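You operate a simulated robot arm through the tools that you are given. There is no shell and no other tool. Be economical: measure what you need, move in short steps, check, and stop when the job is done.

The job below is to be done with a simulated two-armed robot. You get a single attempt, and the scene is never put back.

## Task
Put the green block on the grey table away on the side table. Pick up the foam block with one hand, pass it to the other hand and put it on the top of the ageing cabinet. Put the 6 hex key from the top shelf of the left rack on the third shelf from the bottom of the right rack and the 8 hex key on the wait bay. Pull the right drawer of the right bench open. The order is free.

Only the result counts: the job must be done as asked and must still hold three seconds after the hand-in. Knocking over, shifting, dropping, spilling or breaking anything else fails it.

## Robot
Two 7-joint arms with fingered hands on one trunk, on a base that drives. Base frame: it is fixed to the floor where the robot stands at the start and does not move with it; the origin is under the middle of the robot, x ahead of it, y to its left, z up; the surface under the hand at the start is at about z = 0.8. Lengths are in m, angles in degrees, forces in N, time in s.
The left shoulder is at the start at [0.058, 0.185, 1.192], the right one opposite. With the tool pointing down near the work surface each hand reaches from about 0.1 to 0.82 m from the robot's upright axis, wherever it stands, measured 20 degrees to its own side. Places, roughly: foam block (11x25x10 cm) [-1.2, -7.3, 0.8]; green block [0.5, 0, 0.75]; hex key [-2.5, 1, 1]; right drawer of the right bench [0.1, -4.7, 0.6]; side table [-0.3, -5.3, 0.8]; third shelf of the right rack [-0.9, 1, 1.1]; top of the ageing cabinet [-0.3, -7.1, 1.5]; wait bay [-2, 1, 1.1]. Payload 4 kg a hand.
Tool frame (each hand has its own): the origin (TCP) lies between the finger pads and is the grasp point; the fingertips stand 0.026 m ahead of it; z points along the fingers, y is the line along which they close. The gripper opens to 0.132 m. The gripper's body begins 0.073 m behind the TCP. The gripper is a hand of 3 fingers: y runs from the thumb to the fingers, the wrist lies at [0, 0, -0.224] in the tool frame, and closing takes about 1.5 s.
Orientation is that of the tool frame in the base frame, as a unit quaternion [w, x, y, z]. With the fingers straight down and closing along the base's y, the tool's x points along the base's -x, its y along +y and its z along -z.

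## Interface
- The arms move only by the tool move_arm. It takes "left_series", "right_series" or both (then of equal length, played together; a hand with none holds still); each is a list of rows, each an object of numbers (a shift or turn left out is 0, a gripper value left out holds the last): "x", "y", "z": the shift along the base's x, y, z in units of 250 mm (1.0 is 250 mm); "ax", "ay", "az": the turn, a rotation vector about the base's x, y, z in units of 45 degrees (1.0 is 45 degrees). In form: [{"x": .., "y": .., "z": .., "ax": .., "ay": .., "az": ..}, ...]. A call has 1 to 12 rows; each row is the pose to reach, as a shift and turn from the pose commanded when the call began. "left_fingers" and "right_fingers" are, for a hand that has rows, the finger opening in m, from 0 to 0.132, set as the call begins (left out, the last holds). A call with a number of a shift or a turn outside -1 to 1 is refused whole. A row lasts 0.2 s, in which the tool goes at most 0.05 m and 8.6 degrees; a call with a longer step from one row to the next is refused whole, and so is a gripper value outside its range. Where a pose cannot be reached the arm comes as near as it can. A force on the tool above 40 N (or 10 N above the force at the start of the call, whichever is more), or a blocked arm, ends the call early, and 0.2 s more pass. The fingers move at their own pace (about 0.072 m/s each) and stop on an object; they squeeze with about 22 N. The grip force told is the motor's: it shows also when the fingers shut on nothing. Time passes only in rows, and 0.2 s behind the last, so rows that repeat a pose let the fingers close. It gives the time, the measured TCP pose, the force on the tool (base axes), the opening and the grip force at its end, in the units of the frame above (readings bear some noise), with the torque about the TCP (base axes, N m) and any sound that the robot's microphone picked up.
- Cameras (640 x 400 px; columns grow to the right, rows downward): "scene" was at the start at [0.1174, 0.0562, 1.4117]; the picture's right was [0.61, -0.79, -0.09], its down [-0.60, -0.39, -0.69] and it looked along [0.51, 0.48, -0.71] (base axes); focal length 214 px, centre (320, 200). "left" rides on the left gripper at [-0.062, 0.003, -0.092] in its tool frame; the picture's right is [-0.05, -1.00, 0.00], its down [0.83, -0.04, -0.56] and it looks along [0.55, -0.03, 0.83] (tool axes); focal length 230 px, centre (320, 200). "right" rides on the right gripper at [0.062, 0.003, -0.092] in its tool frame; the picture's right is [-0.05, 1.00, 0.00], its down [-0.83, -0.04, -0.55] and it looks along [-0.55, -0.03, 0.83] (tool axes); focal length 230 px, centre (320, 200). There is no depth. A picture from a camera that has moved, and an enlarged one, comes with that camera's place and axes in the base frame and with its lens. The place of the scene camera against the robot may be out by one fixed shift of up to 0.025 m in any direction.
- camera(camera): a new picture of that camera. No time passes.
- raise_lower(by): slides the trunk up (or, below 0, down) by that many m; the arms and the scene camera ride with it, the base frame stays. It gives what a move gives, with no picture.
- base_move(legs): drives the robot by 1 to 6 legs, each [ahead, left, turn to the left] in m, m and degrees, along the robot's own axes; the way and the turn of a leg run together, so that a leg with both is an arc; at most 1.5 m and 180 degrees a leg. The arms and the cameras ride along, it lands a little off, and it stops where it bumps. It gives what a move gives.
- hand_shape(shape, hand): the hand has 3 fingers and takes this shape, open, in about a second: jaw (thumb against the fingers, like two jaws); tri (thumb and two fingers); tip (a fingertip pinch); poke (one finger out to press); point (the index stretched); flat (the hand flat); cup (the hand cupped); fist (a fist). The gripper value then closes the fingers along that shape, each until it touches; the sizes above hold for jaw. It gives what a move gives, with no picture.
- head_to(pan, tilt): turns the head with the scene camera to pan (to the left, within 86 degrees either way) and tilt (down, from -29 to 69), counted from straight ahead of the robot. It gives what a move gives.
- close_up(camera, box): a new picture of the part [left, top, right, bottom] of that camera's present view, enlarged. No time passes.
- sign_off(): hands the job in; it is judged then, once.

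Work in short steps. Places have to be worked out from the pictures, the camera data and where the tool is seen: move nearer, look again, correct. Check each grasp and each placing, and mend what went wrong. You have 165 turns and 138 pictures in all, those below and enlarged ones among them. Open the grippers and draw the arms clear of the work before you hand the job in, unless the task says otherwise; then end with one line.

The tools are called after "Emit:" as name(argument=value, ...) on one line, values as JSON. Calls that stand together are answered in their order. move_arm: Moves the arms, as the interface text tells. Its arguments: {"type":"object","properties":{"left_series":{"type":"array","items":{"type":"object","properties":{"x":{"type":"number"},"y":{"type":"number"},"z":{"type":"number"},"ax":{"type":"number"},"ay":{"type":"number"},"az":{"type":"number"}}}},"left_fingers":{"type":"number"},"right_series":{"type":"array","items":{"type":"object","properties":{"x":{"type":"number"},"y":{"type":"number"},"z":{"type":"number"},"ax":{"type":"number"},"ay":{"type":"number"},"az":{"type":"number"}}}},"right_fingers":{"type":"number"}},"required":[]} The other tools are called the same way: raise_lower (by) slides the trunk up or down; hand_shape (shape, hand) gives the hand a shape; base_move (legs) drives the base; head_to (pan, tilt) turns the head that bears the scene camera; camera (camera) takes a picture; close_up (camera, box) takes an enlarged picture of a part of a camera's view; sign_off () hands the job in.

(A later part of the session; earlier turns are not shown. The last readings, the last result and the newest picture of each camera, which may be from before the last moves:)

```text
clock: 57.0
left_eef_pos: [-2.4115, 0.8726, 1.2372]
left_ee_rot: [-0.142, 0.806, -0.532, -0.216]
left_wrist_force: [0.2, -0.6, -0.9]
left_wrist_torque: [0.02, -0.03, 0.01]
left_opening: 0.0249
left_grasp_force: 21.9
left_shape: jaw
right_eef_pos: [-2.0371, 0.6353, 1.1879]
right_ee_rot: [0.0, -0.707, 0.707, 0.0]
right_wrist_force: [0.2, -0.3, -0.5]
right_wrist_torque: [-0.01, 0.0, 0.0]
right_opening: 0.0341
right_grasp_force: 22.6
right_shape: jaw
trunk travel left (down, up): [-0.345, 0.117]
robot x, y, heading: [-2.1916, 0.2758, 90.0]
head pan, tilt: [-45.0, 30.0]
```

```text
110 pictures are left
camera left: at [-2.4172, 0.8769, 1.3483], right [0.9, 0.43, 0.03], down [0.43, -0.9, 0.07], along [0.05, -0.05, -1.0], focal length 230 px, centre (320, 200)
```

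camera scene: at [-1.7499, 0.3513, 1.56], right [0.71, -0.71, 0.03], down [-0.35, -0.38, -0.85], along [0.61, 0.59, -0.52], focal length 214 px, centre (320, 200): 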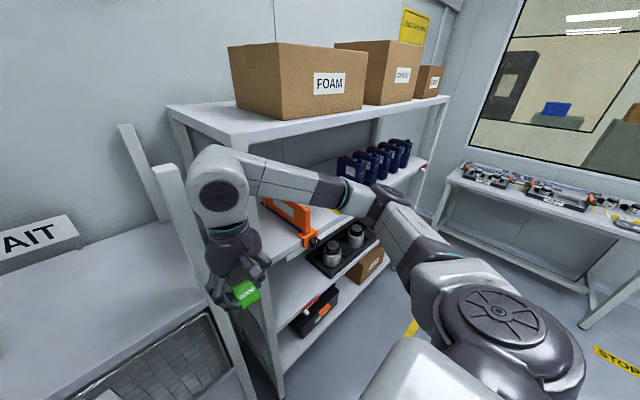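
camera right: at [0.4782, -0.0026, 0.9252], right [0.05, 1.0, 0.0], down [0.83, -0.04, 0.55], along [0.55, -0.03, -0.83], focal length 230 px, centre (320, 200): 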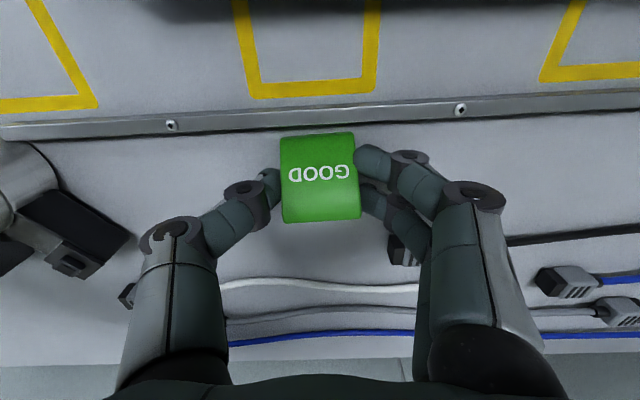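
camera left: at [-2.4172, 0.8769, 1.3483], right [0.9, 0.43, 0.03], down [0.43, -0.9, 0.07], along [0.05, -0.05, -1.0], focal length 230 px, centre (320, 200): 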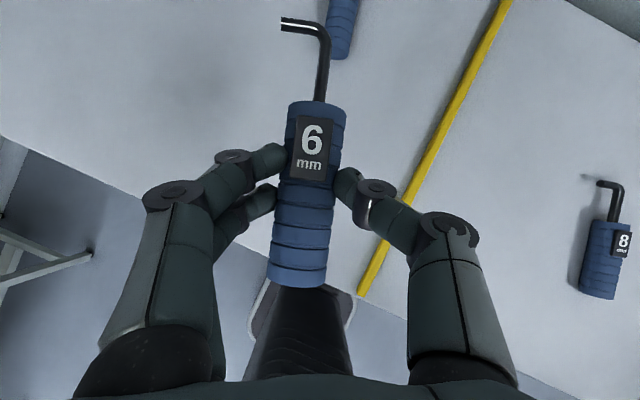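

Held. I back off, drive right to face the right rack's third shelf, straighten the hand's yaw, and look.

Emit:
base_move(legs=[[-0.28, 0, 0], [0, -1.3, 0]])

Emit:
move_arm(left_series=[{"az": -0.17}, {"az": -0.34}, {"az": -0.51}, {"az": -0.51}])

Emit:
head_to(pan=10, tilt=22)

Emit:
camera(camera="scene")

```text
clock: 65.2
left_eef_pos: [-1.111, 0.6, 1.2384]
left_ee_rot: [-0.141, 0.81, -0.526, -0.217]
left_wrist_force: [0.2, 0.5, -1.2]
left_wrist_torque: [-0.02, 0.01, 0.0]
left_opening: 0.0248
left_grasp_force: 21.8
left_shape: jaw
right_eef_pos: [-0.7327, 0.3694, 1.1881]
right_ee_rot: [0.0, 0.714, -0.7, 0.0]
right_wrist_force: [-0.2, 0.6, -0.3]
right_wrist_torque: [-0.01, 0.0, 0.01]
right_opening: 0.034
right_grasp_force: 21.9
right_shape: jaw
trunk travel left (down, up): [-0.345, 0.117]
robot x, y, heading: [-0.8768, 0.0061, 91.4]
head pan, tilt: [-45.0, 30.0]
```

```text
clock: 66.2
left_eef_pos: [-1.1112, 0.599, 1.2385]
left_ee_rot: [-0.181, 0.69, -0.676, -0.184]
left_wrist_force: [0.2, -0.9, -0.7]
left_wrist_torque: [0.0, 0.0, 0.01]
left_opening: 0.025
left_grasp_force: 21.6
left_shape: jaw
right_eef_pos: [-0.7321, 0.3704, 1.1877]
right_ee_rot: [0.0, 0.713, -0.701, 0.0]
right_wrist_force: [0.5, 0.6, -0.6]
right_wrist_torque: [0.0, 0.02, 0.01]
right_opening: 0.0341
right_grasp_force: 22.1
right_shape: jaw
trunk travel left (down, up): [-0.345, 0.117]
robot x, y, heading: [-0.8819, 0.005, 91.1]
head pan, tilt: [-45.0, 30.0]
```

```text
clock: 67.4
left_eef_pos: [-1.1103, 0.5993, 1.238]
left_ee_rot: [-0.182, 0.69, -0.676, -0.185]
left_wrist_force: [-0.7, -0.9, -0.2]
left_wrist_torque: [0.01, -0.01, -0.01]
left_opening: 0.0248
left_grasp_force: 22.1
left_shape: jaw
right_eef_pos: [-0.7323, 0.3706, 1.1862]
right_ee_rot: [0.0, 0.714, -0.701, 0.0]
right_wrist_force: [-0.1, -0.2, -0.3]
right_wrist_torque: [-0.02, -0.02, -0.01]
right_opening: 0.0342
right_grasp_force: 21.8
right_shape: jaw
trunk travel left (down, up): [-0.345, 0.117]
robot x, y, heading: [-0.8842, 0.0057, 91.0]
head pan, tilt: [10.0, 22.0]
```

```text
109 pictures are left
camera scene: at [-0.9183, 0.1108, 1.5718], right [0.98, 0.19, -0.01], down [0.07, -0.4, -0.91], along [-0.18, 0.9, -0.41], focal length 214 px, centre (320, 200)
```

scene: 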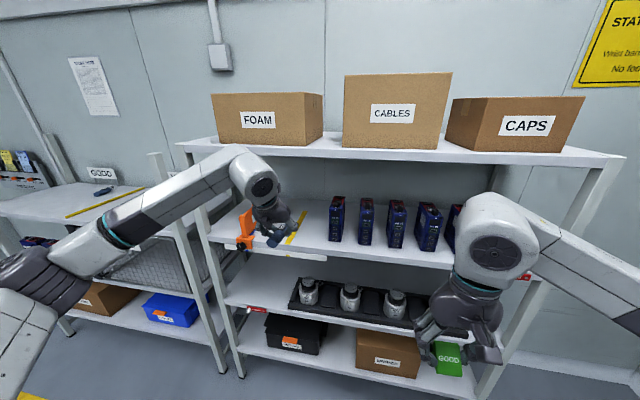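

Triangulation puts the third shelf at z≈1.06 like the left rack's top, front edge y≈0.79, and the free gap between yellow strip (x≈-1.15) and first blue box (x≈-1.0). I bring the hand over the gap, still high, and look down.

Emit:
move_arm(left_series=[{"y": 0.18, "x": 0.05}, {"y": 0.36, "x": 0.1}, {"y": 0.54, "x": 0.13}, {"y": 0.72, "x": 0.13}, {"y": 0.88, "x": 0.13}, {"y": 0.88, "x": 0.13}])

Emit:
camera(camera="left")

Emit:
close_up(camera="scene", box=[200, 160, 440, 310])

```text
clock: 68.8
left_eef_pos: [-1.076, 0.8193, 1.2379]
left_ee_rot: [-0.183, 0.689, -0.676, -0.185]
left_wrist_force: [0.2, 0.0, -0.5]
left_wrist_torque: [0.0, -0.04, 0.02]
left_opening: 0.0247
left_grasp_force: 22.6
left_shape: jaw
right_eef_pos: [-0.7331, 0.3705, 1.1869]
right_ee_rot: [-0.001, 0.714, -0.7, 0.0]
right_wrist_force: [-0.2, 0.7, -0.7]
right_wrist_torque: [-0.01, -0.01, 0.0]
right_opening: 0.0341
right_grasp_force: 21.8
right_shape: jaw
trunk travel left (down, up): [-0.345, 0.117]
robot x, y, heading: [-0.881, 0.0077, 91.0]
head pan, tilt: [10.0, 22.0]
```

```text
108 pictures are left
camera left: at [-1.0798, 0.8259, 1.3486], right [1.0, 0.06, 0.03], down [0.06, -1.0, 0.06], along [0.03, -0.06, -1.0], focal length 230 px, centre (320, 200)
```

left: 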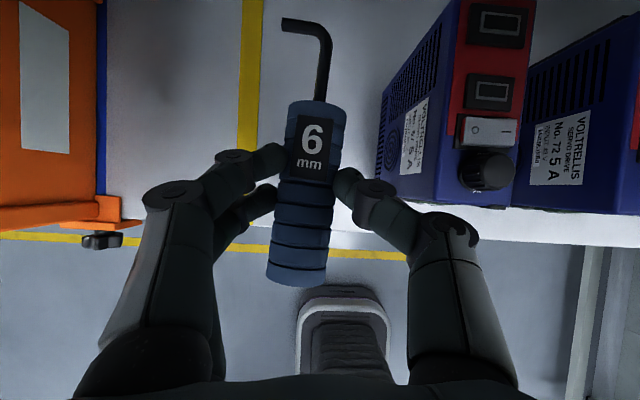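

```text
2.67 times, centred on (320, 235) of scene
camera zoom: at [-0.9192, 0.1099, 1.5718], right [0.98, 0.19, -0.01], down [0.07, -0.4, -0.91], along [-0.18, 0.9, -0.41], focal length 572 px, centre (320, 107)
```

zoom: 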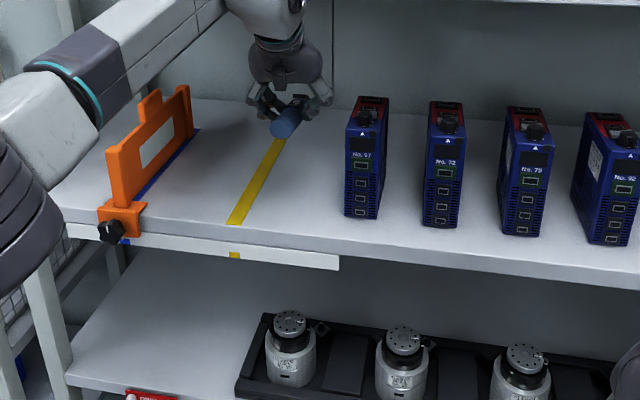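

Gap is x -1.15…-0.99; boxes' fronts at y 0.826, shelf edge y≈0.76. I set TCP to (-1.071, 0.832) and lower to just above the shelf.

Emit:
move_arm(left_series=[{"x": 0.02, "y": 0.05}, {"x": 0.02, "y": 0.05, "z": -0.16}, {"x": 0.02, "y": 0.05, "z": -0.32}, {"x": 0.02, "y": 0.05, "z": -0.48}, {"x": 0.02, "y": 0.05, "z": -0.53}, {"x": 0.02, "y": 0.05, "z": -0.53}])

Emit:
close_up(camera="scene", box=[200, 160, 440, 310])

Emit:
camera(camera="left")

```text
clock: 70.2
left_eef_pos: [-1.0709, 0.8328, 1.104]
left_ee_rot: [-0.181, 0.69, -0.676, -0.184]
left_wrist_force: [-0.2, -0.5, -1.0]
left_wrist_torque: [-0.01, 0.01, 0.01]
left_opening: 0.0245
left_grasp_force: 21.7
left_shape: jaw
right_eef_pos: [-0.7328, 0.3701, 1.1879]
right_ee_rot: [0.001, 0.714, -0.7, 0.0]
right_wrist_force: [-0.2, 0.0, -0.8]
right_wrist_torque: [0.02, 0.0, 0.02]
right_opening: 0.0343
right_grasp_force: 21.9
right_shape: jaw
trunk travel left (down, up): [-0.345, 0.117]
robot x, y, heading: [-0.881, -0.0003, 91.1]
head pan, tilt: [10.0, 22.0]
```

```text
2.67 times, centred on (320, 235) of scene
camera zoom: at [-0.9182, 0.1107, 1.5718], right [0.98, 0.19, -0.01], down [0.07, -0.4, -0.91], along [-0.18, 0.9, -0.41], focal length 572 px, centre (320, 107)
```

zoom: 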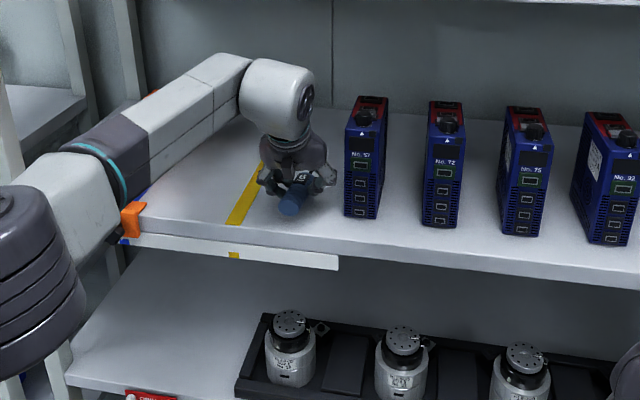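

```text
105 pictures are left
camera left: at [-1.0751, 0.8388, 1.215], right [1.0, 0.06, 0.03], down [0.06, -1.0, 0.07], along [0.03, -0.06, -1.0], focal length 230 px, centre (320, 200)
```

left: 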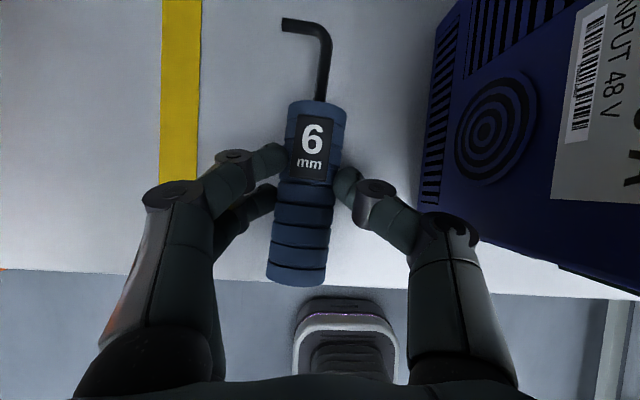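

The handle end is right at the shelf edge, so I'd like it 2 cm deeper; first I check the forearm's clearance to the orange clamp.

Emit:
camera(camera="scene")

```text
104 pictures are left
camera scene: at [-0.9182, 0.1107, 1.5718], right [0.98, 0.19, -0.01], down [0.07, -0.4, -0.91], along [-0.18, 0.9, -0.41], focal length 214 px, centre (320, 200)
```

scene: 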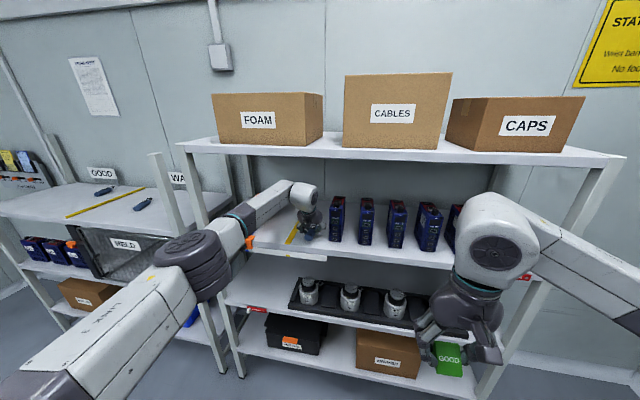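

The forearm passes well in front of the clamp. I move 2 cm deeper, lower to z≈1.091 and release.

Emit:
move_arm(left_series=[{"y": 0.08}, {"y": 0.08, "z": -0.03}, {"y": 0.08, "z": -0.045}, {"y": 0.08, "z": -0.052}, {"y": 0.08, "z": -0.052}])

Emit:
camera(camera="left")

```text
clock: 71.4
left_eef_pos: [-1.0728, 0.8459, 1.1012]
left_ee_rot: [-0.182, 0.69, -0.676, -0.186]
left_wrist_force: [-0.3, -0.6, -1.3]
left_wrist_torque: [-0.02, 0.01, 0.01]
left_opening: 0.0245
left_grasp_force: 21.9
left_shape: jaw
left hand out of reach, approached as far as the arm can: row 1, 2, 3, 4, 5
right_eef_pos: [-0.7325, 0.3692, 1.1871]
right_ee_rot: [0.0, 0.714, -0.7, 0.0]
right_wrist_force: [0.0, 0.3, -1.1]
right_wrist_torque: [-0.02, 0.04, -0.02]
right_opening: 0.0343
right_grasp_force: 22.2
right_shape: jaw
trunk travel left (down, up): [-0.345, 0.117]
robot x, y, heading: [-0.8814, 0.0056, 90.9]
head pan, tilt: [10.0, 22.0]
```

```text
103 pictures are left
camera left: at [-1.0753, 0.8526, 1.2117], right [1.0, 0.06, 0.03], down [0.06, -1.0, 0.06], along [0.03, -0.06, -1.0], focal length 230 px, centre (320, 200)
```

left: 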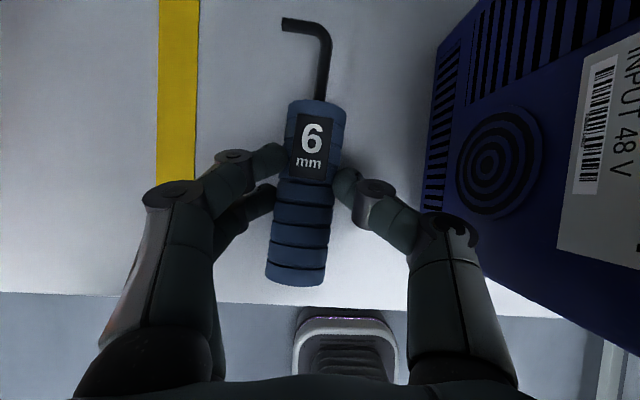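

Y is good now, but the arm is at its reach. I lower the trunk 1 cm to bring the key to the shelf.

Emit:
raise_lower(by=-0.009)

```text
clock: 72.0
left_eef_pos: [-1.0723, 0.8449, 1.0925]
left_ee_rot: [-0.182, 0.69, -0.676, -0.185]
left_wrist_force: [0.1, 0.7, 0.8]
left_wrist_torque: [0.06, -0.03, -0.01]
left_opening: 0.0245
left_grasp_force: 21.4
left_shape: jaw
right_eef_pos: [-0.7332, 0.3702, 1.1779]
right_ee_rot: [0.001, 0.713, -0.701, 0.0]
right_wrist_force: [0.4, -0.7, -0.2]
right_wrist_torque: [-0.02, 0.01, 0.01]
right_opening: 0.0341
right_grasp_force: 22.1
right_shape: jaw
trunk travel left (down, up): [-0.336, 0.126]
robot x, y, heading: [-0.8826, 0.0027, 91.2]
head pan, tilt: [10.0, 22.0]
```

Emit:
raise_lower(by=-0.004)

```text
clock: 72.5
left_eef_pos: [-1.072, 0.8446, 1.0906]
left_ee_rot: [-0.183, 0.69, -0.675, -0.186]
left_wrist_force: [0.4, -0.7, 10.1]
left_wrist_torque: [0.21, 0.19, 0.01]
left_opening: 0.0246
left_grasp_force: 22.2
left_shape: jaw
right_eef_pos: [-0.7328, 0.3689, 1.175]
right_ee_rot: [-0.001, 0.714, -0.7, -0.001]
right_wrist_force: [-0.2, -0.1, 0.4]
right_wrist_torque: [-0.02, -0.03, 0.02]
right_opening: 0.0341
right_grasp_force: 21.7
right_shape: jaw
trunk travel left (down, up): [-0.332, 0.13]
robot x, y, heading: [-0.8787, 0.007, 91.1]
head pan, tilt: [10.0, 22.0]
```

The shelf carries it (10 N). I open a little and look.

Emit:
move_arm(left_series=[{}, {}, {}, {}, {}], left_fingers=0.055)

Emit:
camera(camera="left")

```text
clock: 73.7
left_eef_pos: [-1.0721, 0.8451, 1.0899]
left_ee_rot: [-0.183, 0.69, -0.675, -0.185]
left_wrist_force: [-1.0, 4.7, 15.9]
left_wrist_torque: [0.08, 0.39, -0.09]
left_opening: 0.0523
left_grasp_force: 0.0
left_shape: jaw
right_eef_pos: [-0.7324, 0.3697, 1.1755]
right_ee_rot: [0.001, 0.714, -0.7, 0.0]
right_wrist_force: [0.5, 0.0, -0.3]
right_wrist_torque: [0.0, 0.01, -0.04]
right_opening: 0.0344
right_grasp_force: 22.0
right_shape: jaw
trunk travel left (down, up): [-0.332, 0.13]
robot x, y, heading: [-0.8812, 0.007, 91.0]
head pan, tilt: [10.0, 22.0]
```

```text
102 pictures are left
camera left: at [-1.0756, 0.8516, 1.2004], right [1.0, 0.07, 0.03], down [0.06, -1.0, 0.06], along [0.03, -0.06, -1.0], focal length 230 px, centre (320, 200)
```

left: 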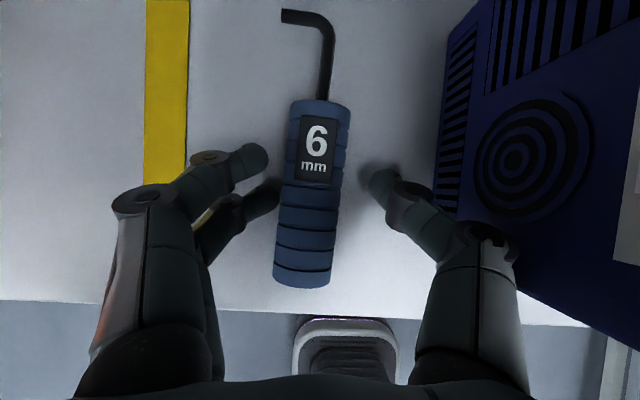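

The key lies free on the shelf. I lift out upward and then draw the hand back.

Emit:
move_arm(left_series=[{"z": 0.1}, {"z": 0.25}, {"z": 0.4}, {"z": 0.45, "y": -0.16}, {"z": 0.45, "y": -0.34}, {"z": 0.45, "y": -0.52}, {"z": 0.45, "y": -0.7}, {"z": 0.45, "y": -0.88}, {"z": 0.45, "y": -1.0}])

Emit:
close_up(camera="scene", box=[200, 160, 440, 310])

```text
clock: 75.7
left_eef_pos: [-1.0737, 0.5954, 1.1993]
left_ee_rot: [-0.182, 0.69, -0.676, -0.185]
left_wrist_force: [-0.6, -0.3, 0.0]
left_wrist_torque: [-0.02, 0.0, -0.02]
left_opening: 0.0548
left_grasp_force: 0.2
left_shape: jaw
right_eef_pos: [-0.7317, 0.3697, 1.1737]
right_ee_rot: [-0.001, 0.714, -0.701, -0.001]
right_wrist_force: [0.0, -0.3, 0.0]
right_wrist_torque: [0.0, 0.01, 0.01]
right_opening: 0.0342
right_grasp_force: 21.7
right_shape: jaw
trunk travel left (down, up): [-0.332, 0.13]
robot x, y, heading: [-0.8803, 0.0047, 91.3]
head pan, tilt: [10.0, 22.0]
```

```text
2.67 times, centred on (320, 235) of scene
camera zoom: at [-0.9186, 0.115, 1.5576], right [0.98, 0.19, -0.01], down [0.07, -0.41, -0.91], along [-0.18, 0.89, -0.41], focal length 572 px, centre (320, 107)
```

zoom: 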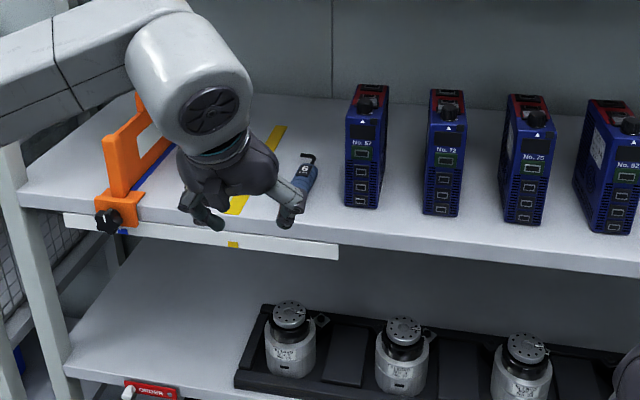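

Key 6 lies on the third shelf next to the strip, nothing disturbed. I straighten the left hand and drive back, turn round and go down the lane.

Emit:
move_arm(left_series=[{"ax": -0.17}, {"ax": -0.34, "y": -0.1}, {"ax": -0.51, "y": -0.2}, {"ax": -0.667, "y": -0.3}, {"ax": -0.667, "y": -0.4}, {"ax": -0.667, "y": -0.5}])

Emit:
base_move(legs=[[-0.9, 0.1, 0], [0, 0, -180], [1.5, 0, 0], [0.9, 0, 0]])

Emit:
head_to(pan=20, tilt=15)

Emit:
camera(camera="scene")

```text
clock: 77.1
left_eef_pos: [-1.0748, 0.4686, 1.2003]
left_ee_rot: [0.004, 0.714, -0.7, -0.004]
left_wrist_force: [1.0, 0.1, 0.7]
left_wrist_torque: [0.0, 0.0, -0.01]
left_opening: 0.0548
left_grasp_force: 0.0
left_shape: jaw
right_eef_pos: [-0.7327, 0.369, 1.1747]
right_ee_rot: [0.0, 0.714, -0.7, 0.0]
right_wrist_force: [0.5, -0.4, -0.6]
right_wrist_torque: [0.0, -0.01, -0.01]
right_opening: 0.0343
right_grasp_force: 21.6
right_shape: jaw
trunk travel left (down, up): [-0.332, 0.13]
robot x, y, heading: [-0.8827, 0.008, 91.2]
head pan, tilt: [10.0, 22.0]
```

```text
clock: 80.0
left_eef_pos: [-1.0284, 0.087, 1.1973]
left_ee_rot: [-0.007, -0.674, 0.739, 0.002]
left_wrist_force: [0.9, 0.2, -0.4]
left_wrist_torque: [-0.07, 0.06, 0.01]
left_opening: 0.0549
left_grasp_force: 0.0
left_shape: jaw
right_eef_pos: [-0.6998, -0.0495, 1.1712]
right_ee_rot: [-0.004, -0.674, 0.739, -0.001]
right_wrist_force: [0.8, 0.2, 0.0]
right_wrist_torque: [-0.08, 0.03, 0.03]
right_opening: 0.0344
right_grasp_force: 22.3
right_shape: jaw
trunk travel left (down, up): [-0.332, 0.13]
robot x, y, heading: [-0.8906, -0.4047, 84.6]
head pan, tilt: [10.0, 22.0]
stopped in leg 1: the robot was blocked; the commanded pose is now the measured one
```

```text
clock: 80.7
left_eef_pos: [-1.0287, 0.0802, 1.2004]
left_ee_rot: [-0.004, -0.673, 0.74, 0.004]
left_wrist_force: [-0.3, -1.2, -0.3]
left_wrist_torque: [0.01, 0.02, 0.02]
left_opening: 0.0547
left_grasp_force: 0.1
left_shape: jaw
right_eef_pos: [-0.7015, -0.0548, 1.1737]
right_ee_rot: [-0.001, -0.674, 0.739, 0.001]
right_wrist_force: [-0.1, -0.3, -0.6]
right_wrist_torque: [-0.03, -0.02, 0.0]
right_opening: 0.0343
right_grasp_force: 21.9
right_shape: jaw
trunk travel left (down, up): [-0.332, 0.13]
robot x, y, heading: [-0.8896, -0.4034, 84.7]
head pan, tilt: [20.0, 15.0]
```

```text
100 pictures are left
camera scene: at [-0.9305, -0.2928, 1.5691], right [0.97, 0.25, -0.02], down [0.06, -0.29, -0.95], along [-0.25, 0.92, -0.3], focal length 214 px, centre (320, 200)
```

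scene: 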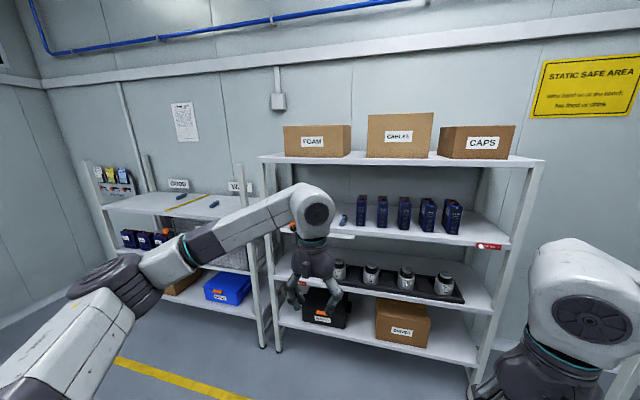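

The robot bumped something behind it. I look to both sides and behind to see what it is.

Emit:
base_move(legs=[[0.1, 0, 0]])

Emit:
head_to(pan=86, tilt=35)

Emit:
camera(camera="scene")

Emit:
head_to(pan=-86, tilt=35)

Emit:
camera(camera="scene")

```text
clock: 81.9
left_eef_pos: [-1.0251, 0.1784, 1.2012]
left_ee_rot: [-0.004, -0.674, 0.738, 0.004]
left_wrist_force: [0.1, -0.5, 0.0]
left_wrist_torque: [0.02, 0.01, 0.0]
left_opening: 0.0547
left_grasp_force: 0.0
left_shape: jaw
right_eef_pos: [-0.6952, 0.0424, 1.1758]
right_ee_rot: [0.0, -0.675, 0.738, 0.0]
right_wrist_force: [0.5, 0.7, -0.8]
right_wrist_torque: [0.02, 0.02, 0.02]
right_opening: 0.0342
right_grasp_force: 22.1
right_shape: jaw
trunk travel left (down, up): [-0.332, 0.13]
robot x, y, heading: [-0.8799, -0.3043, 84.8]
head pan, tilt: [20.0, 15.0]
```

```text
clock: 83.3
left_eef_pos: [-1.0249, 0.1802, 1.2]
left_ee_rot: [-0.003, -0.675, 0.737, 0.004]
left_wrist_force: [-0.1, 0.0, -0.6]
left_wrist_torque: [0.0, -0.02, 0.02]
left_opening: 0.0548
left_grasp_force: 0.1
left_shape: jaw
right_eef_pos: [-0.6953, 0.0447, 1.1733]
right_ee_rot: [-0.001, -0.675, 0.738, -0.001]
right_wrist_force: [-0.7, 0.5, 0.1]
right_wrist_torque: [-0.04, 0.0, 0.02]
right_opening: 0.034
right_grasp_force: 22.7
right_shape: jaw
trunk travel left (down, up): [-0.332, 0.13]
robot x, y, heading: [-0.8781, -0.3043, 84.7]
head pan, tilt: [85.9, 35.0]
```

```text
99 pictures are left
camera scene: at [-0.987, -0.2704, 1.5408], right [0.16, 0.99, -0.05], down [0.56, -0.13, -0.82], along [-0.81, 0.1, -0.58], focal length 214 px, centre (320, 200)
```

scene: 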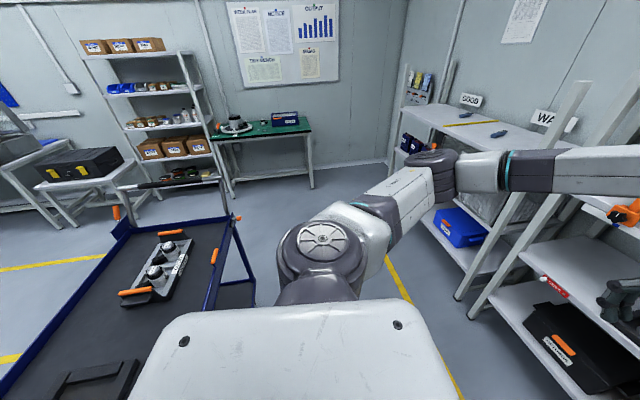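

```text
clock: 85.9
left_eef_pos: [-1.026, 0.1798, 1.2007]
left_ee_rot: [-0.004, -0.675, 0.738, 0.004]
left_wrist_force: [0.5, -0.7, 0.6]
left_wrist_torque: [-0.02, 0.02, -0.02]
left_opening: 0.055
left_grasp_force: 0.0
left_shape: jaw
right_eef_pos: [-0.6947, 0.044, 1.1749]
right_ee_rot: [0.0, -0.675, 0.738, 0.0]
right_wrist_force: [0.0, -0.1, -0.1]
right_wrist_torque: [-0.04, -0.02, 0.01]
right_opening: 0.0343
right_grasp_force: 21.9
right_shape: jaw
trunk travel left (down, up): [-0.332, 0.13]
robot x, y, heading: [-0.8805, -0.3024, 84.7]
head pan, tilt: [-85.9, 35.0]
```

```text
98 pictures are left
camera scene: at [-0.812, -0.2864, 1.5408], right [-0.02, -1.0, 0.04], down [-0.58, -0.03, -0.82], along [0.82, -0.04, -0.58], focal length 214 px, centre (320, 200)
```

scene: 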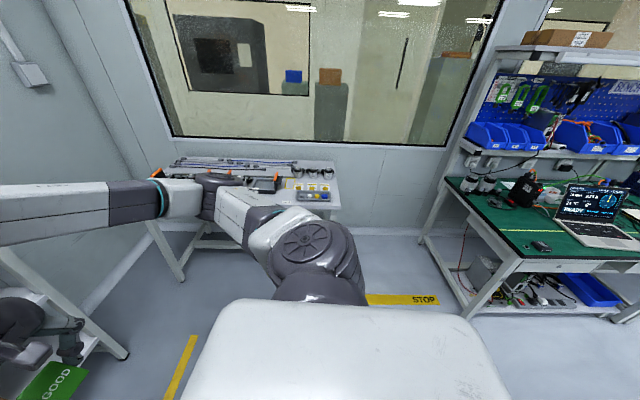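

A blue cart stands behind-left (east edge x≈-1.1); the lane between it and the green bench (x≈-0.15) is free. I shift right to x≈-0.6, turn to face -y there, and drive down the lane a metre.

Emit:
base_move(legs=[[0.1, -0.27, 5], [0, 0, -90]])

Emit:
head_to(pan=-60, tilt=30)

Emit:
camera(camera="scene")

```text
clock: 91.7
left_eef_pos: [-0.14, -0.0379, 1.2004]
left_ee_rot: [-0.001, 0.007, 1.0, 0.004]
left_wrist_force: [-0.5, -0.1, 1.1]
left_wrist_torque: [0.01, 0.0, -0.02]
left_opening: 0.0546
left_grasp_force: 0.1
left_shape: jaw
right_eef_pos: [-0.2494, -0.3754, 1.1753]
right_ee_rot: [0.0, 0.006, 1.0, 0.001]
right_wrist_force: [-0.6, -0.3, -0.1]
right_wrist_torque: [-0.01, 0.0, 0.04]
right_opening: 0.0341
right_grasp_force: 22.4
right_shape: jaw
trunk travel left (down, up): [-0.332, 0.13]
robot x, y, heading: [-0.6092, -0.2167, -0.5]
head pan, tilt: [-85.9, 35.0]
```

```text
clock: 92.6
left_eef_pos: [-0.1382, -0.0375, 1.2002]
left_ee_rot: [0.0, 0.006, 1.0, 0.004]
left_wrist_force: [0.5, 0.9, 0.8]
left_wrist_torque: [0.02, 0.02, -0.02]
left_opening: 0.0549
left_grasp_force: 0.0
left_shape: jaw
right_eef_pos: [-0.2499, -0.3767, 1.1742]
right_ee_rot: [0.0, 0.006, 1.0, 0.0]
right_wrist_force: [-0.3, -0.5, -0.2]
right_wrist_torque: [0.01, -0.02, 0.0]
right_opening: 0.0341
right_grasp_force: 22.2
right_shape: jaw
trunk travel left (down, up): [-0.332, 0.13]
robot x, y, heading: [-0.6118, -0.2178, -0.6]
head pan, tilt: [-60.0, 30.0]
```

```text
97 pictures are left
camera scene: at [-0.5701, -0.2926, 1.5469], right [-0.87, -0.49, 0.04], down [-0.28, 0.44, -0.85], along [0.4, -0.76, -0.52], focal length 214 px, centre (320, 200)
```

scene: 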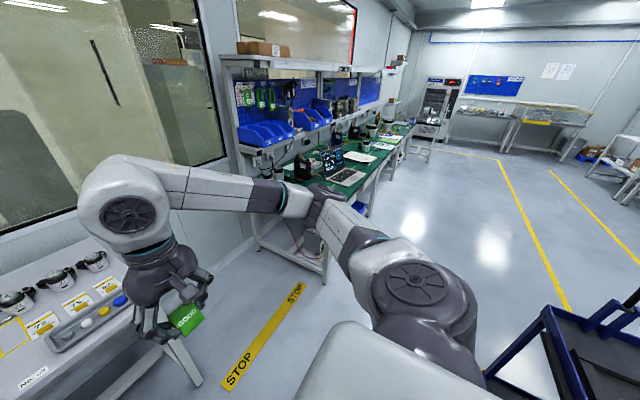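

The cart stands askew with its near corner at about (-0.9,-0.8), bench edge x≈-0.15. I turn to face -y and thread between with a small sidestep.

Emit:
base_move(legs=[[0, 0.0, -89.5], [0, 0.1, 0], [0.75, 0, 0], [0.5, -0.08, 0]])

Emit:
head_to(pan=10, tilt=15)

Emit:
camera(camera="scene")

```text
clock: 103.8
left_eef_pos: [-0.4597, -1.9279, 1.2007]
left_ee_rot: [0.003, 0.718, 0.696, 0.004]
left_wrist_force: [-0.1, 0.3, -0.2]
left_wrist_torque: [0.02, 0.05, 0.02]
left_opening: 0.0549
left_grasp_force: 0.0
left_shape: jaw
right_eef_pos: [-0.7958, -1.8102, 1.1746]
right_ee_rot: [0.0, 0.718, 0.696, 0.0]
right_wrist_force: [0.4, 0.7, -0.7]
right_wrist_torque: [-0.01, 0.01, 0.01]
right_opening: 0.0341
right_grasp_force: 22.2
right_shape: jaw
trunk travel left (down, up): [-0.332, 0.13]
robot x, y, heading: [-0.6291, -1.4569, -91.7]
head pan, tilt: [-60.0, 30.0]
```

```text
clock: 105.2
left_eef_pos: [-0.46, -1.9286, 1.1994]
left_ee_rot: [0.004, 0.719, 0.695, 0.004]
left_wrist_force: [0.7, 0.2, -0.6]
left_wrist_torque: [-0.02, 0.01, 0.01]
left_opening: 0.0549
left_grasp_force: 0.1
left_shape: jaw
right_eef_pos: [-0.7957, -1.8123, 1.1745]
right_ee_rot: [0.0, 0.718, 0.696, -0.001]
right_wrist_force: [0.5, -0.6, 0.1]
right_wrist_torque: [0.0, 0.01, 0.01]
right_opening: 0.034
right_grasp_force: 22.2
right_shape: jaw
trunk travel left (down, up): [-0.332, 0.13]
robot x, y, heading: [-0.6282, -1.4546, -91.5]
head pan, tilt: [10.0, 15.0]
```

```text
96 pictures are left
camera scene: at [-0.637, -1.56, 1.5689], right [-0.99, -0.14, -0.01], down [-0.04, 0.3, -0.95], along [0.14, -0.94, -0.3], focal length 214 px, centre (320, 200)
```

scene: 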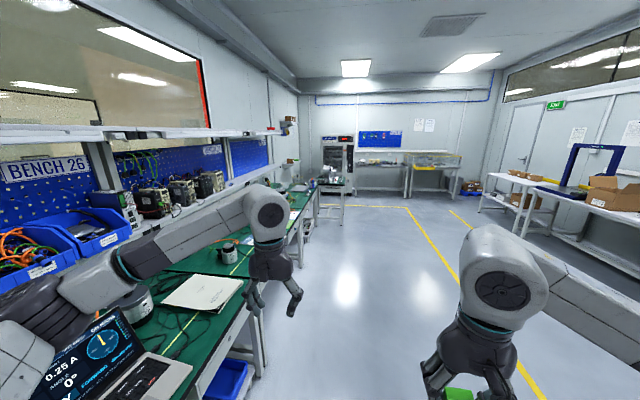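

Passed. I move further away from the bench and continue toward the far end.

Emit:
base_move(legs=[[0.2, -0.35, 1], [1.4, 0, 0], [0.4, 0, 0]])

Emit:
head_to(pan=25, tilt=20)

Emit:
camera(camera="scene")

```text
clock: 116.6
left_eef_pos: [-0.7583, -3.95, 1.2023]
left_ee_rot: [0.003, 0.694, 0.72, 0.003]
left_wrist_force: [0.7, -0.1, -0.3]
left_wrist_torque: [0.05, 0.0, 0.01]
left_opening: 0.055
left_grasp_force: 0.1
left_shape: jaw
right_eef_pos: [-1.1026, -3.8567, 1.1742]
right_ee_rot: [-0.001, 0.694, 0.72, 0.001]
right_wrist_force: [0.2, 0.2, -0.5]
right_wrist_torque: [0.02, 0.01, 0.01]
right_opening: 0.034
right_grasp_force: 21.8
right_shape: jaw
trunk travel left (down, up): [-0.332, 0.13]
robot x, y, heading: [-0.9628, -3.4881, -87.8]
head pan, tilt: [10.0, 15.0]
```

```text
clock: 117.4
left_eef_pos: [-0.7578, -3.9495, 1.2005]
left_ee_rot: [0.003, 0.693, 0.721, 0.004]
left_wrist_force: [0.3, 0.6, 0.6]
left_wrist_torque: [0.01, -0.01, 0.0]
left_opening: 0.0551
left_grasp_force: 0.1
left_shape: jaw
right_eef_pos: [-1.1015, -3.8572, 1.175]
right_ee_rot: [-0.001, 0.694, 0.72, 0.001]
right_wrist_force: [0.0, -0.1, 0.0]
right_wrist_torque: [-0.03, 0.01, 0.01]
right_opening: 0.0342
right_grasp_force: 22.0
right_shape: jaw
trunk travel left (down, up): [-0.332, 0.13]
robot x, y, heading: [-0.9563, -3.4854, -87.8]
head pan, tilt: [25.0, 20.0]
```

```text
95 pictures are left
camera scene: at [-0.9381, -3.5858, 1.5611], right [-0.89, -0.46, -0.02], down [-0.16, 0.35, -0.92], along [0.43, -0.82, -0.38], focal length 214 px, centre (320, 200)
```

scene: 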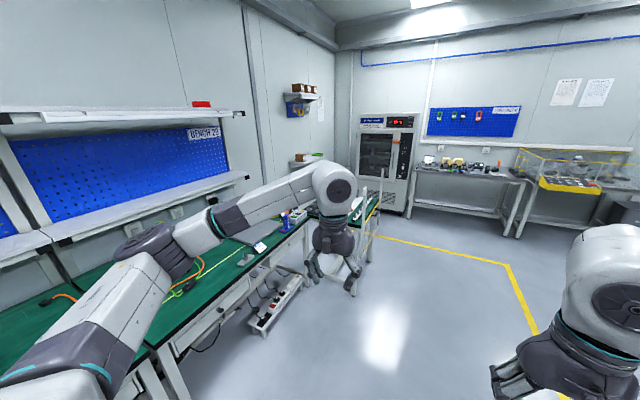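

I continue to y≈-4.9 and turn to face the bench and the side table.

Emit:
base_move(legs=[[1.4, -0.2, -2], [0, 0, 90]])

Emit:
head_to(pan=0, tilt=30)

Emit:
camera(camera="scene")

```text
clock: 128.4
left_eef_pos: [-0.6754, -4.7849, 1.2001]
left_ee_rot: [0.0, 0.034, 0.999, 0.006]
left_wrist_force: [-0.5, -0.1, 1.3]
left_wrist_torque: [0.03, -0.01, 0.05]
left_opening: 0.0549
left_grasp_force: 0.1
left_shape: jaw
right_eef_pos: [-0.8031, -5.1173, 1.174]
right_ee_rot: [0.0, 0.033, 0.999, 0.0]
right_wrist_force: [0.7, 0.5, 0.0]
right_wrist_torque: [0.03, -0.02, -0.02]
right_opening: 0.0338
right_grasp_force: 21.8
right_shape: jaw
trunk travel left (down, up): [-0.332, 0.13]
robot x, y, heading: [-1.1536, -4.9371, -3.8]
head pan, tilt: [25.0, 20.0]
```

```text
clock: 129.3
left_eef_pos: [-0.676, -4.7843, 1.2014]
left_ee_rot: [-0.001, 0.033, 0.999, 0.005]
left_wrist_force: [-0.3, -0.6, 0.2]
left_wrist_torque: [-0.02, 0.01, 0.0]
left_opening: 0.0553
left_grasp_force: 0.0
left_shape: jaw
right_eef_pos: [-0.8044, -5.1173, 1.1744]
right_ee_rot: [0.001, 0.033, 0.999, 0.001]
right_wrist_force: [0.1, 0.6, 0.5]
right_wrist_torque: [0.0, 0.03, 0.01]
right_opening: 0.0338
right_grasp_force: 22.0
right_shape: jaw
trunk travel left (down, up): [-0.332, 0.13]
robot x, y, heading: [-1.1551, -4.9376, -3.6]
head pan, tilt: [0.0, 30.0]
```

```text
94 pictures are left
camera scene: at [-1.0694, -4.942, 1.5449], right [-0.07, -1.0, 0.0], down [-0.54, 0.04, -0.84], along [0.84, -0.06, -0.54], focal length 214 px, centre (320, 200)
```

scene: 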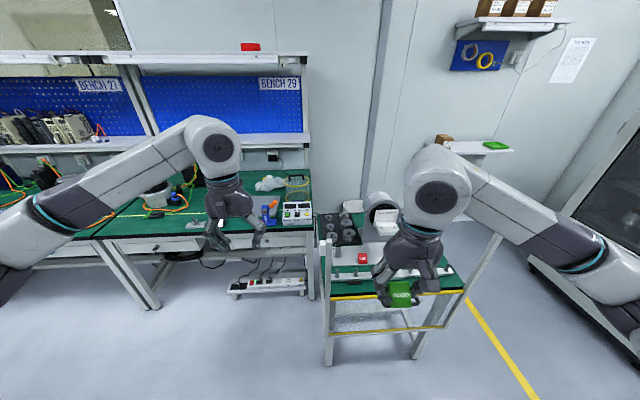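

The side table is ahead-right, bench 29 with its drawers ahead-left. I zoom in on both.

Emit:
close_up(camera="scene", box=[300, 180, 500, 305])

Emit:
close_up(camera="scene", box=[90, 180, 330, 330])

```text
3.20 times, centred on (400, 242) of scene
camera zoom: at [-1.0694, -4.942, 1.5449], right [-0.07, -1.0, 0.0], down [-0.54, 0.04, -0.84], along [0.84, -0.06, -0.54], focal length 686 px, centre (64, 64)
```

zoom: 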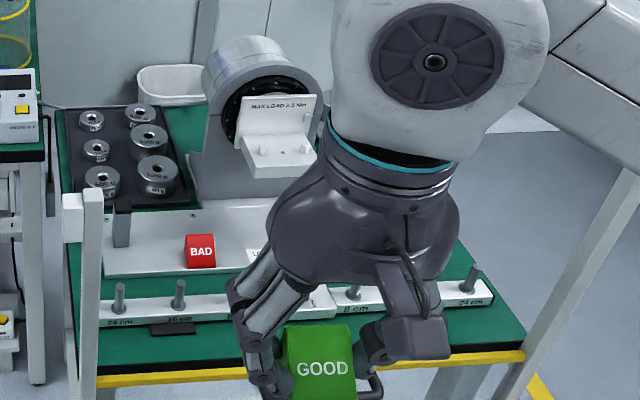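

```text
2.67 times, centred on (210, 255) of scene
camera zoom: at [-1.0694, -4.942, 1.5449], right [-0.07, -1.0, 0.0], down [-0.54, 0.04, -0.84], along [0.84, -0.06, -0.54], focal length 572 px, centre (613, 53)
```

zoom: 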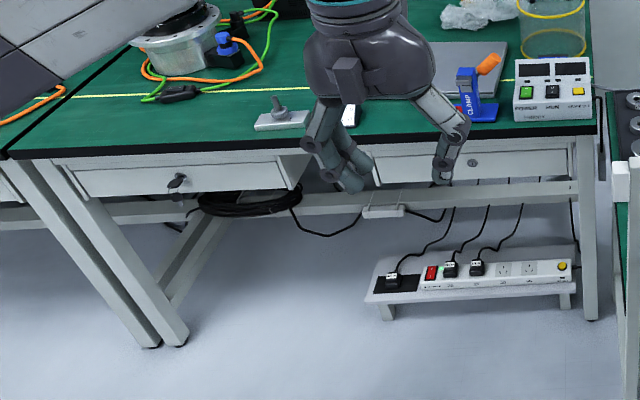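

I move the right hand up and to the right to unblock the view of the side table.

Emit:
move_arm(right_series=[{"y": -0.18}, {"y": -0.36}, {"y": -0.54, "x": -0.05}, {"y": -0.72, "x": -0.1}, {"y": -0.88, "x": -0.2}])

Emit:
head_to(pan=-20, tilt=35)

Emit:
camera(camera="scene")

```text
clock: 130.5
left_eef_pos: [-0.6782, -4.7837, 1.2016]
left_ee_rot: [0.001, 0.033, 0.999, 0.005]
left_wrist_force: [-0.4, 0.1, -1.0]
left_wrist_torque: [-0.04, -0.01, 0.0]
left_opening: 0.055
left_grasp_force: 0.1
left_shape: jaw
right_eef_pos: [-0.8571, -5.3362, 1.1741]
right_ee_rot: [0.001, 0.031, 1.0, 0.0]
right_wrist_force: [-0.6, -0.4, -0.1]
right_wrist_torque: [0.01, -0.03, 0.03]
right_opening: 0.0336
right_grasp_force: 21.8
right_shape: jaw
trunk travel left (down, up): [-0.332, 0.13]
robot x, y, heading: [-1.1532, -4.9387, -3.8]
head pan, tilt: [0.0, 30.0]
```

```text
clock: 131.3
left_eef_pos: [-0.6764, -4.7841, 1.1999]
left_ee_rot: [0.0, 0.033, 0.999, 0.004]
left_wrist_force: [-0.3, 0.2, -0.8]
left_wrist_torque: [0.04, 0.03, -0.02]
left_opening: 0.0548
left_grasp_force: 0.0
left_shape: jaw
right_eef_pos: [-0.854, -5.3355, 1.1731]
right_ee_rot: [-0.002, 0.033, 0.999, 0.0]
right_wrist_force: [-0.1, 0.4, 0.0]
right_wrist_torque: [0.02, 0.02, 0.03]
right_opening: 0.034
right_grasp_force: 21.8
right_shape: jaw
trunk travel left (down, up): [-0.332, 0.13]
robot x, y, heading: [-1.1545, -4.9395, -3.7]
head pan, tilt: [-20.0, 35.0]
```

```text
91 pictures are left
camera scene: at [-1.0787, -4.9715, 1.5373], right [-0.4, -0.92, 0.02], down [-0.56, 0.23, -0.79], along [0.72, -0.33, -0.61], focal length 214 px, centre (320, 200)
```

scene: 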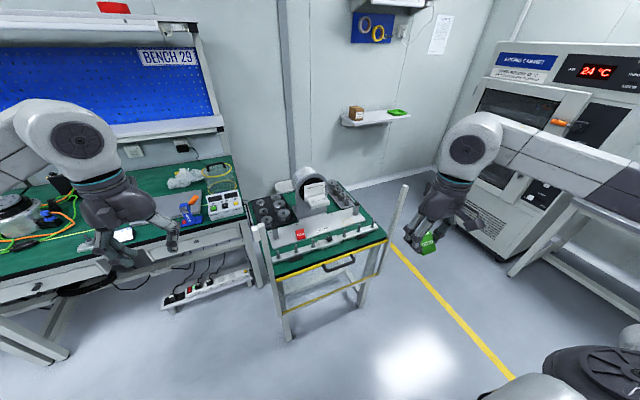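

Emit:
close_up(camera="scene", box=[232, 165, 408, 275])

```text
3.64 times, centred on (320, 220) of scene
camera zoom: at [-1.0787, -4.9715, 1.5373], right [-0.4, -0.92, 0.02], down [-0.56, 0.23, -0.79], along [0.72, -0.33, -0.61], focal length 780 px, centre (320, 127)
```

zoom: 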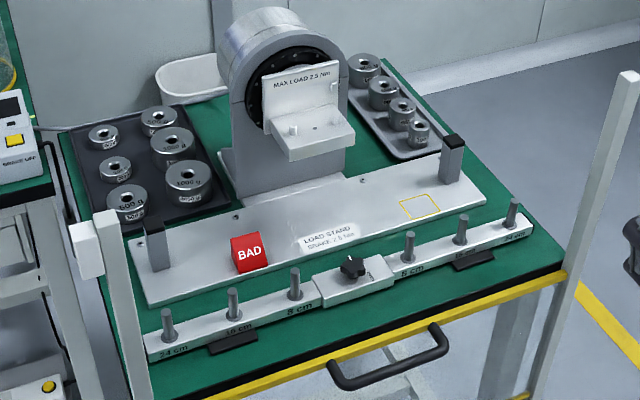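

The load stand shows a yellow-outlined square of the block's size, opposite the BAD block — evidently the green block's home, at about (-0.47,-5.43). The table has front uprights at y≈-5.03 and -5.6. I drive to face the gap between them, left hand pulled back.

Emit:
move_arm(left_series=[{"x": -0.18}, {"x": -0.36}, {"x": -0.5, "z": 0.1}, {"x": -0.6, "z": 0.2}])

Emit:
base_move(legs=[[0, -0.27, 3.7], [0.1, 0, 0]])

Emit:
head_to(pan=-15, tilt=45)

Emit:
camera(camera="scene")

```text
clock: 132.3
left_eef_pos: [-0.8303, -4.7817, 1.2523]
left_ee_rot: [0.001, 0.033, 0.999, 0.005]
left_wrist_force: [-0.3, 0.7, -0.3]
left_wrist_torque: [0.01, -0.02, 0.01]
left_opening: 0.0548
left_grasp_force: 0.1
left_shape: jaw
right_eef_pos: [-0.856, -5.3364, 1.1727]
right_ee_rot: [0.0, 0.033, 0.999, 0.001]
right_wrist_force: [0.7, -0.7, -0.2]
right_wrist_torque: [-0.01, 0.01, -0.03]
right_opening: 0.0337
right_grasp_force: 22.3
right_shape: jaw
trunk travel left (down, up): [-0.332, 0.13]
robot x, y, heading: [-1.1556, -4.9426, -3.7]
head pan, tilt: [-20.0, 35.0]
```

```text
clock: 135.0
left_eef_pos: [-0.7487, -5.0363, 1.253]
left_ee_rot: [0.001, 0.0, 1.0, 0.005]
left_wrist_force: [-0.3, 0.2, -0.4]
left_wrist_torque: [0.02, 0.0, -0.01]
left_opening: 0.0546
left_grasp_force: 0.0
left_shape: jaw
right_eef_pos: [-0.7385, -5.5907, 1.1733]
right_ee_rot: [0.0, -0.001, 1.0, 0.0]
right_wrist_force: [-0.1, -0.5, -0.3]
right_wrist_torque: [0.01, 0.02, 0.0]
right_opening: 0.0336
right_grasp_force: 21.8
right_shape: jaw
trunk travel left (down, up): [-0.332, 0.13]
robot x, y, heading: [-1.0623, -5.2139, 0.2]
head pan, tilt: [-20.0, 35.0]
```

```text
clock: 135.7
left_eef_pos: [-0.7457, -5.0346, 1.2522]
left_ee_rot: [-0.002, 0.0, 1.0, 0.004]
left_wrist_force: [-0.1, 0.1, -0.4]
left_wrist_torque: [0.02, 0.02, -0.02]
left_opening: 0.055
left_grasp_force: 0.1
left_shape: jaw
right_eef_pos: [-0.7368, -5.5901, 1.1737]
right_ee_rot: [-0.001, 0.0, 1.0, 0.001]
right_wrist_force: [-0.2, -0.3, -0.9]
right_wrist_torque: [0.02, 0.02, 0.0]
right_opening: 0.0336
right_grasp_force: 21.9
right_shape: jaw
trunk travel left (down, up): [-0.332, 0.13]
robot x, y, heading: [-1.0664, -5.211, -0.2]
head pan, tilt: [-15.0, 45.0]
```

```text
89 pictures are left
camera scene: at [-0.9891, -5.2316, 1.5226], right [-0.26, -0.97, 0.01], down [-0.71, 0.18, -0.68], along [0.65, -0.18, -0.74], focal length 214 px, centre (320, 200)
```

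scene: 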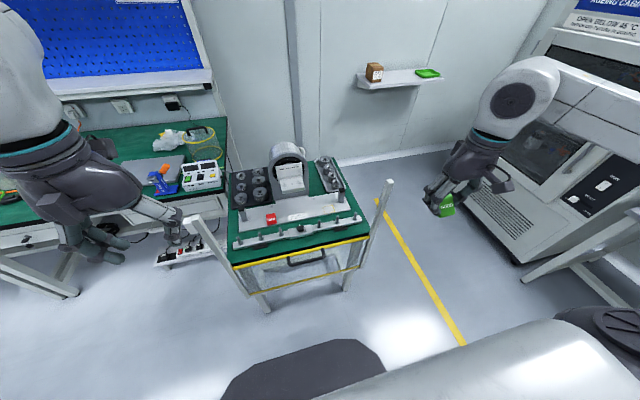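

Emit:
close_up(camera="scene", box=[220, 170, 380, 270])

```text
4.00 times, centred on (300, 220) of scene
camera zoom: at [-0.9891, -5.2316, 1.5226], right [-0.26, -0.97, 0.01], down [-0.71, 0.18, -0.68], along [0.65, -0.18, -0.74], focal length 858 px, centre (400, 120)
```

zoom: 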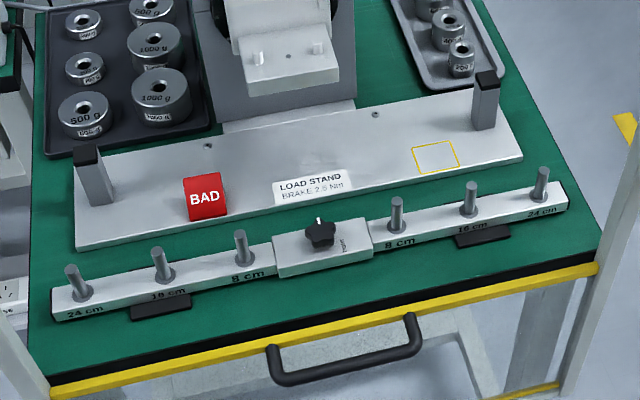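

The outline is around (-0.43,-5.45). I bring the right hand in between the uprights, high, and look with its camera.

Emit:
move_arm(right_series=[{"y": 0.18}, {"y": 0.36}, {"y": 0.54}, {"y": 0.54, "x": 0.18}, {"y": 0.54, "x": 0.36}, {"y": 0.54, "x": 0.54}, {"y": 0.54, "x": 0.72}, {"y": 0.54, "x": 0.9}, {"y": 0.54, "x": 1.0}])

Emit:
camera(camera="right")

```text
clock: 137.7
left_eef_pos: [-0.748, -5.0348, 1.2523]
left_ee_rot: [0.0, 0.0, 1.0, 0.005]
left_wrist_force: [-0.1, -0.8, 0.0]
left_wrist_torque: [0.03, -0.04, 0.02]
left_opening: 0.0549
left_grasp_force: 0.0
left_shape: jaw
right_eef_pos: [-0.4829, -5.4557, 1.1767]
right_ee_rot: [0.0, -0.001, 1.0, -0.001]
right_wrist_force: [0.4, -0.4, -0.2]
right_wrist_torque: [0.0, 0.0, -0.02]
right_opening: 0.034
right_grasp_force: 22.0
right_shape: jaw
trunk travel left (down, up): [-0.332, 0.13]
robot x, y, heading: [-1.0662, -5.2133, 0.1]
head pan, tilt: [-15.0, 45.0]
```

```text
87 pictures are left
camera right: at [-0.5452, -5.4537, 1.2687], right [0.05, 1.0, 0.0], down [0.83, -0.04, 0.55], along [0.55, -0.03, -0.83], focal length 230 px, centre (320, 200)
```

right: 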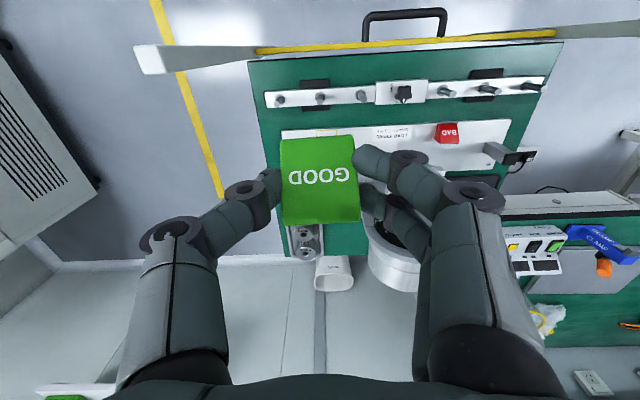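

Emit:
close_up(camera="right", box=[260, 70, 420, 170])

```text
4.00 times, centred on (340, 120) of right
camera zoom: at [-0.5452, -5.4537, 1.2687], right [0.05, 1.0, 0.0], down [0.83, -0.04, 0.55], along [0.55, -0.03, -0.83], focal length 920 px, centre (240, 520)
```

zoom: 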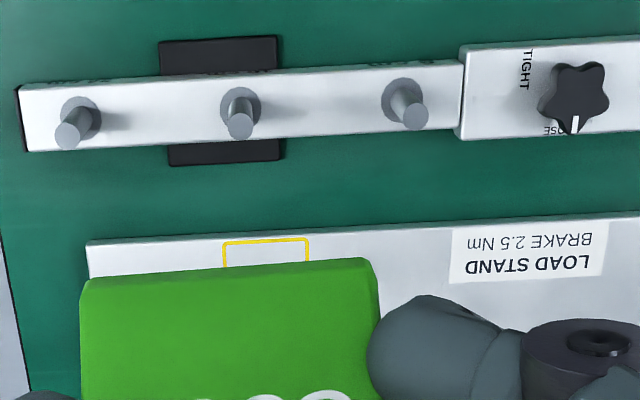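

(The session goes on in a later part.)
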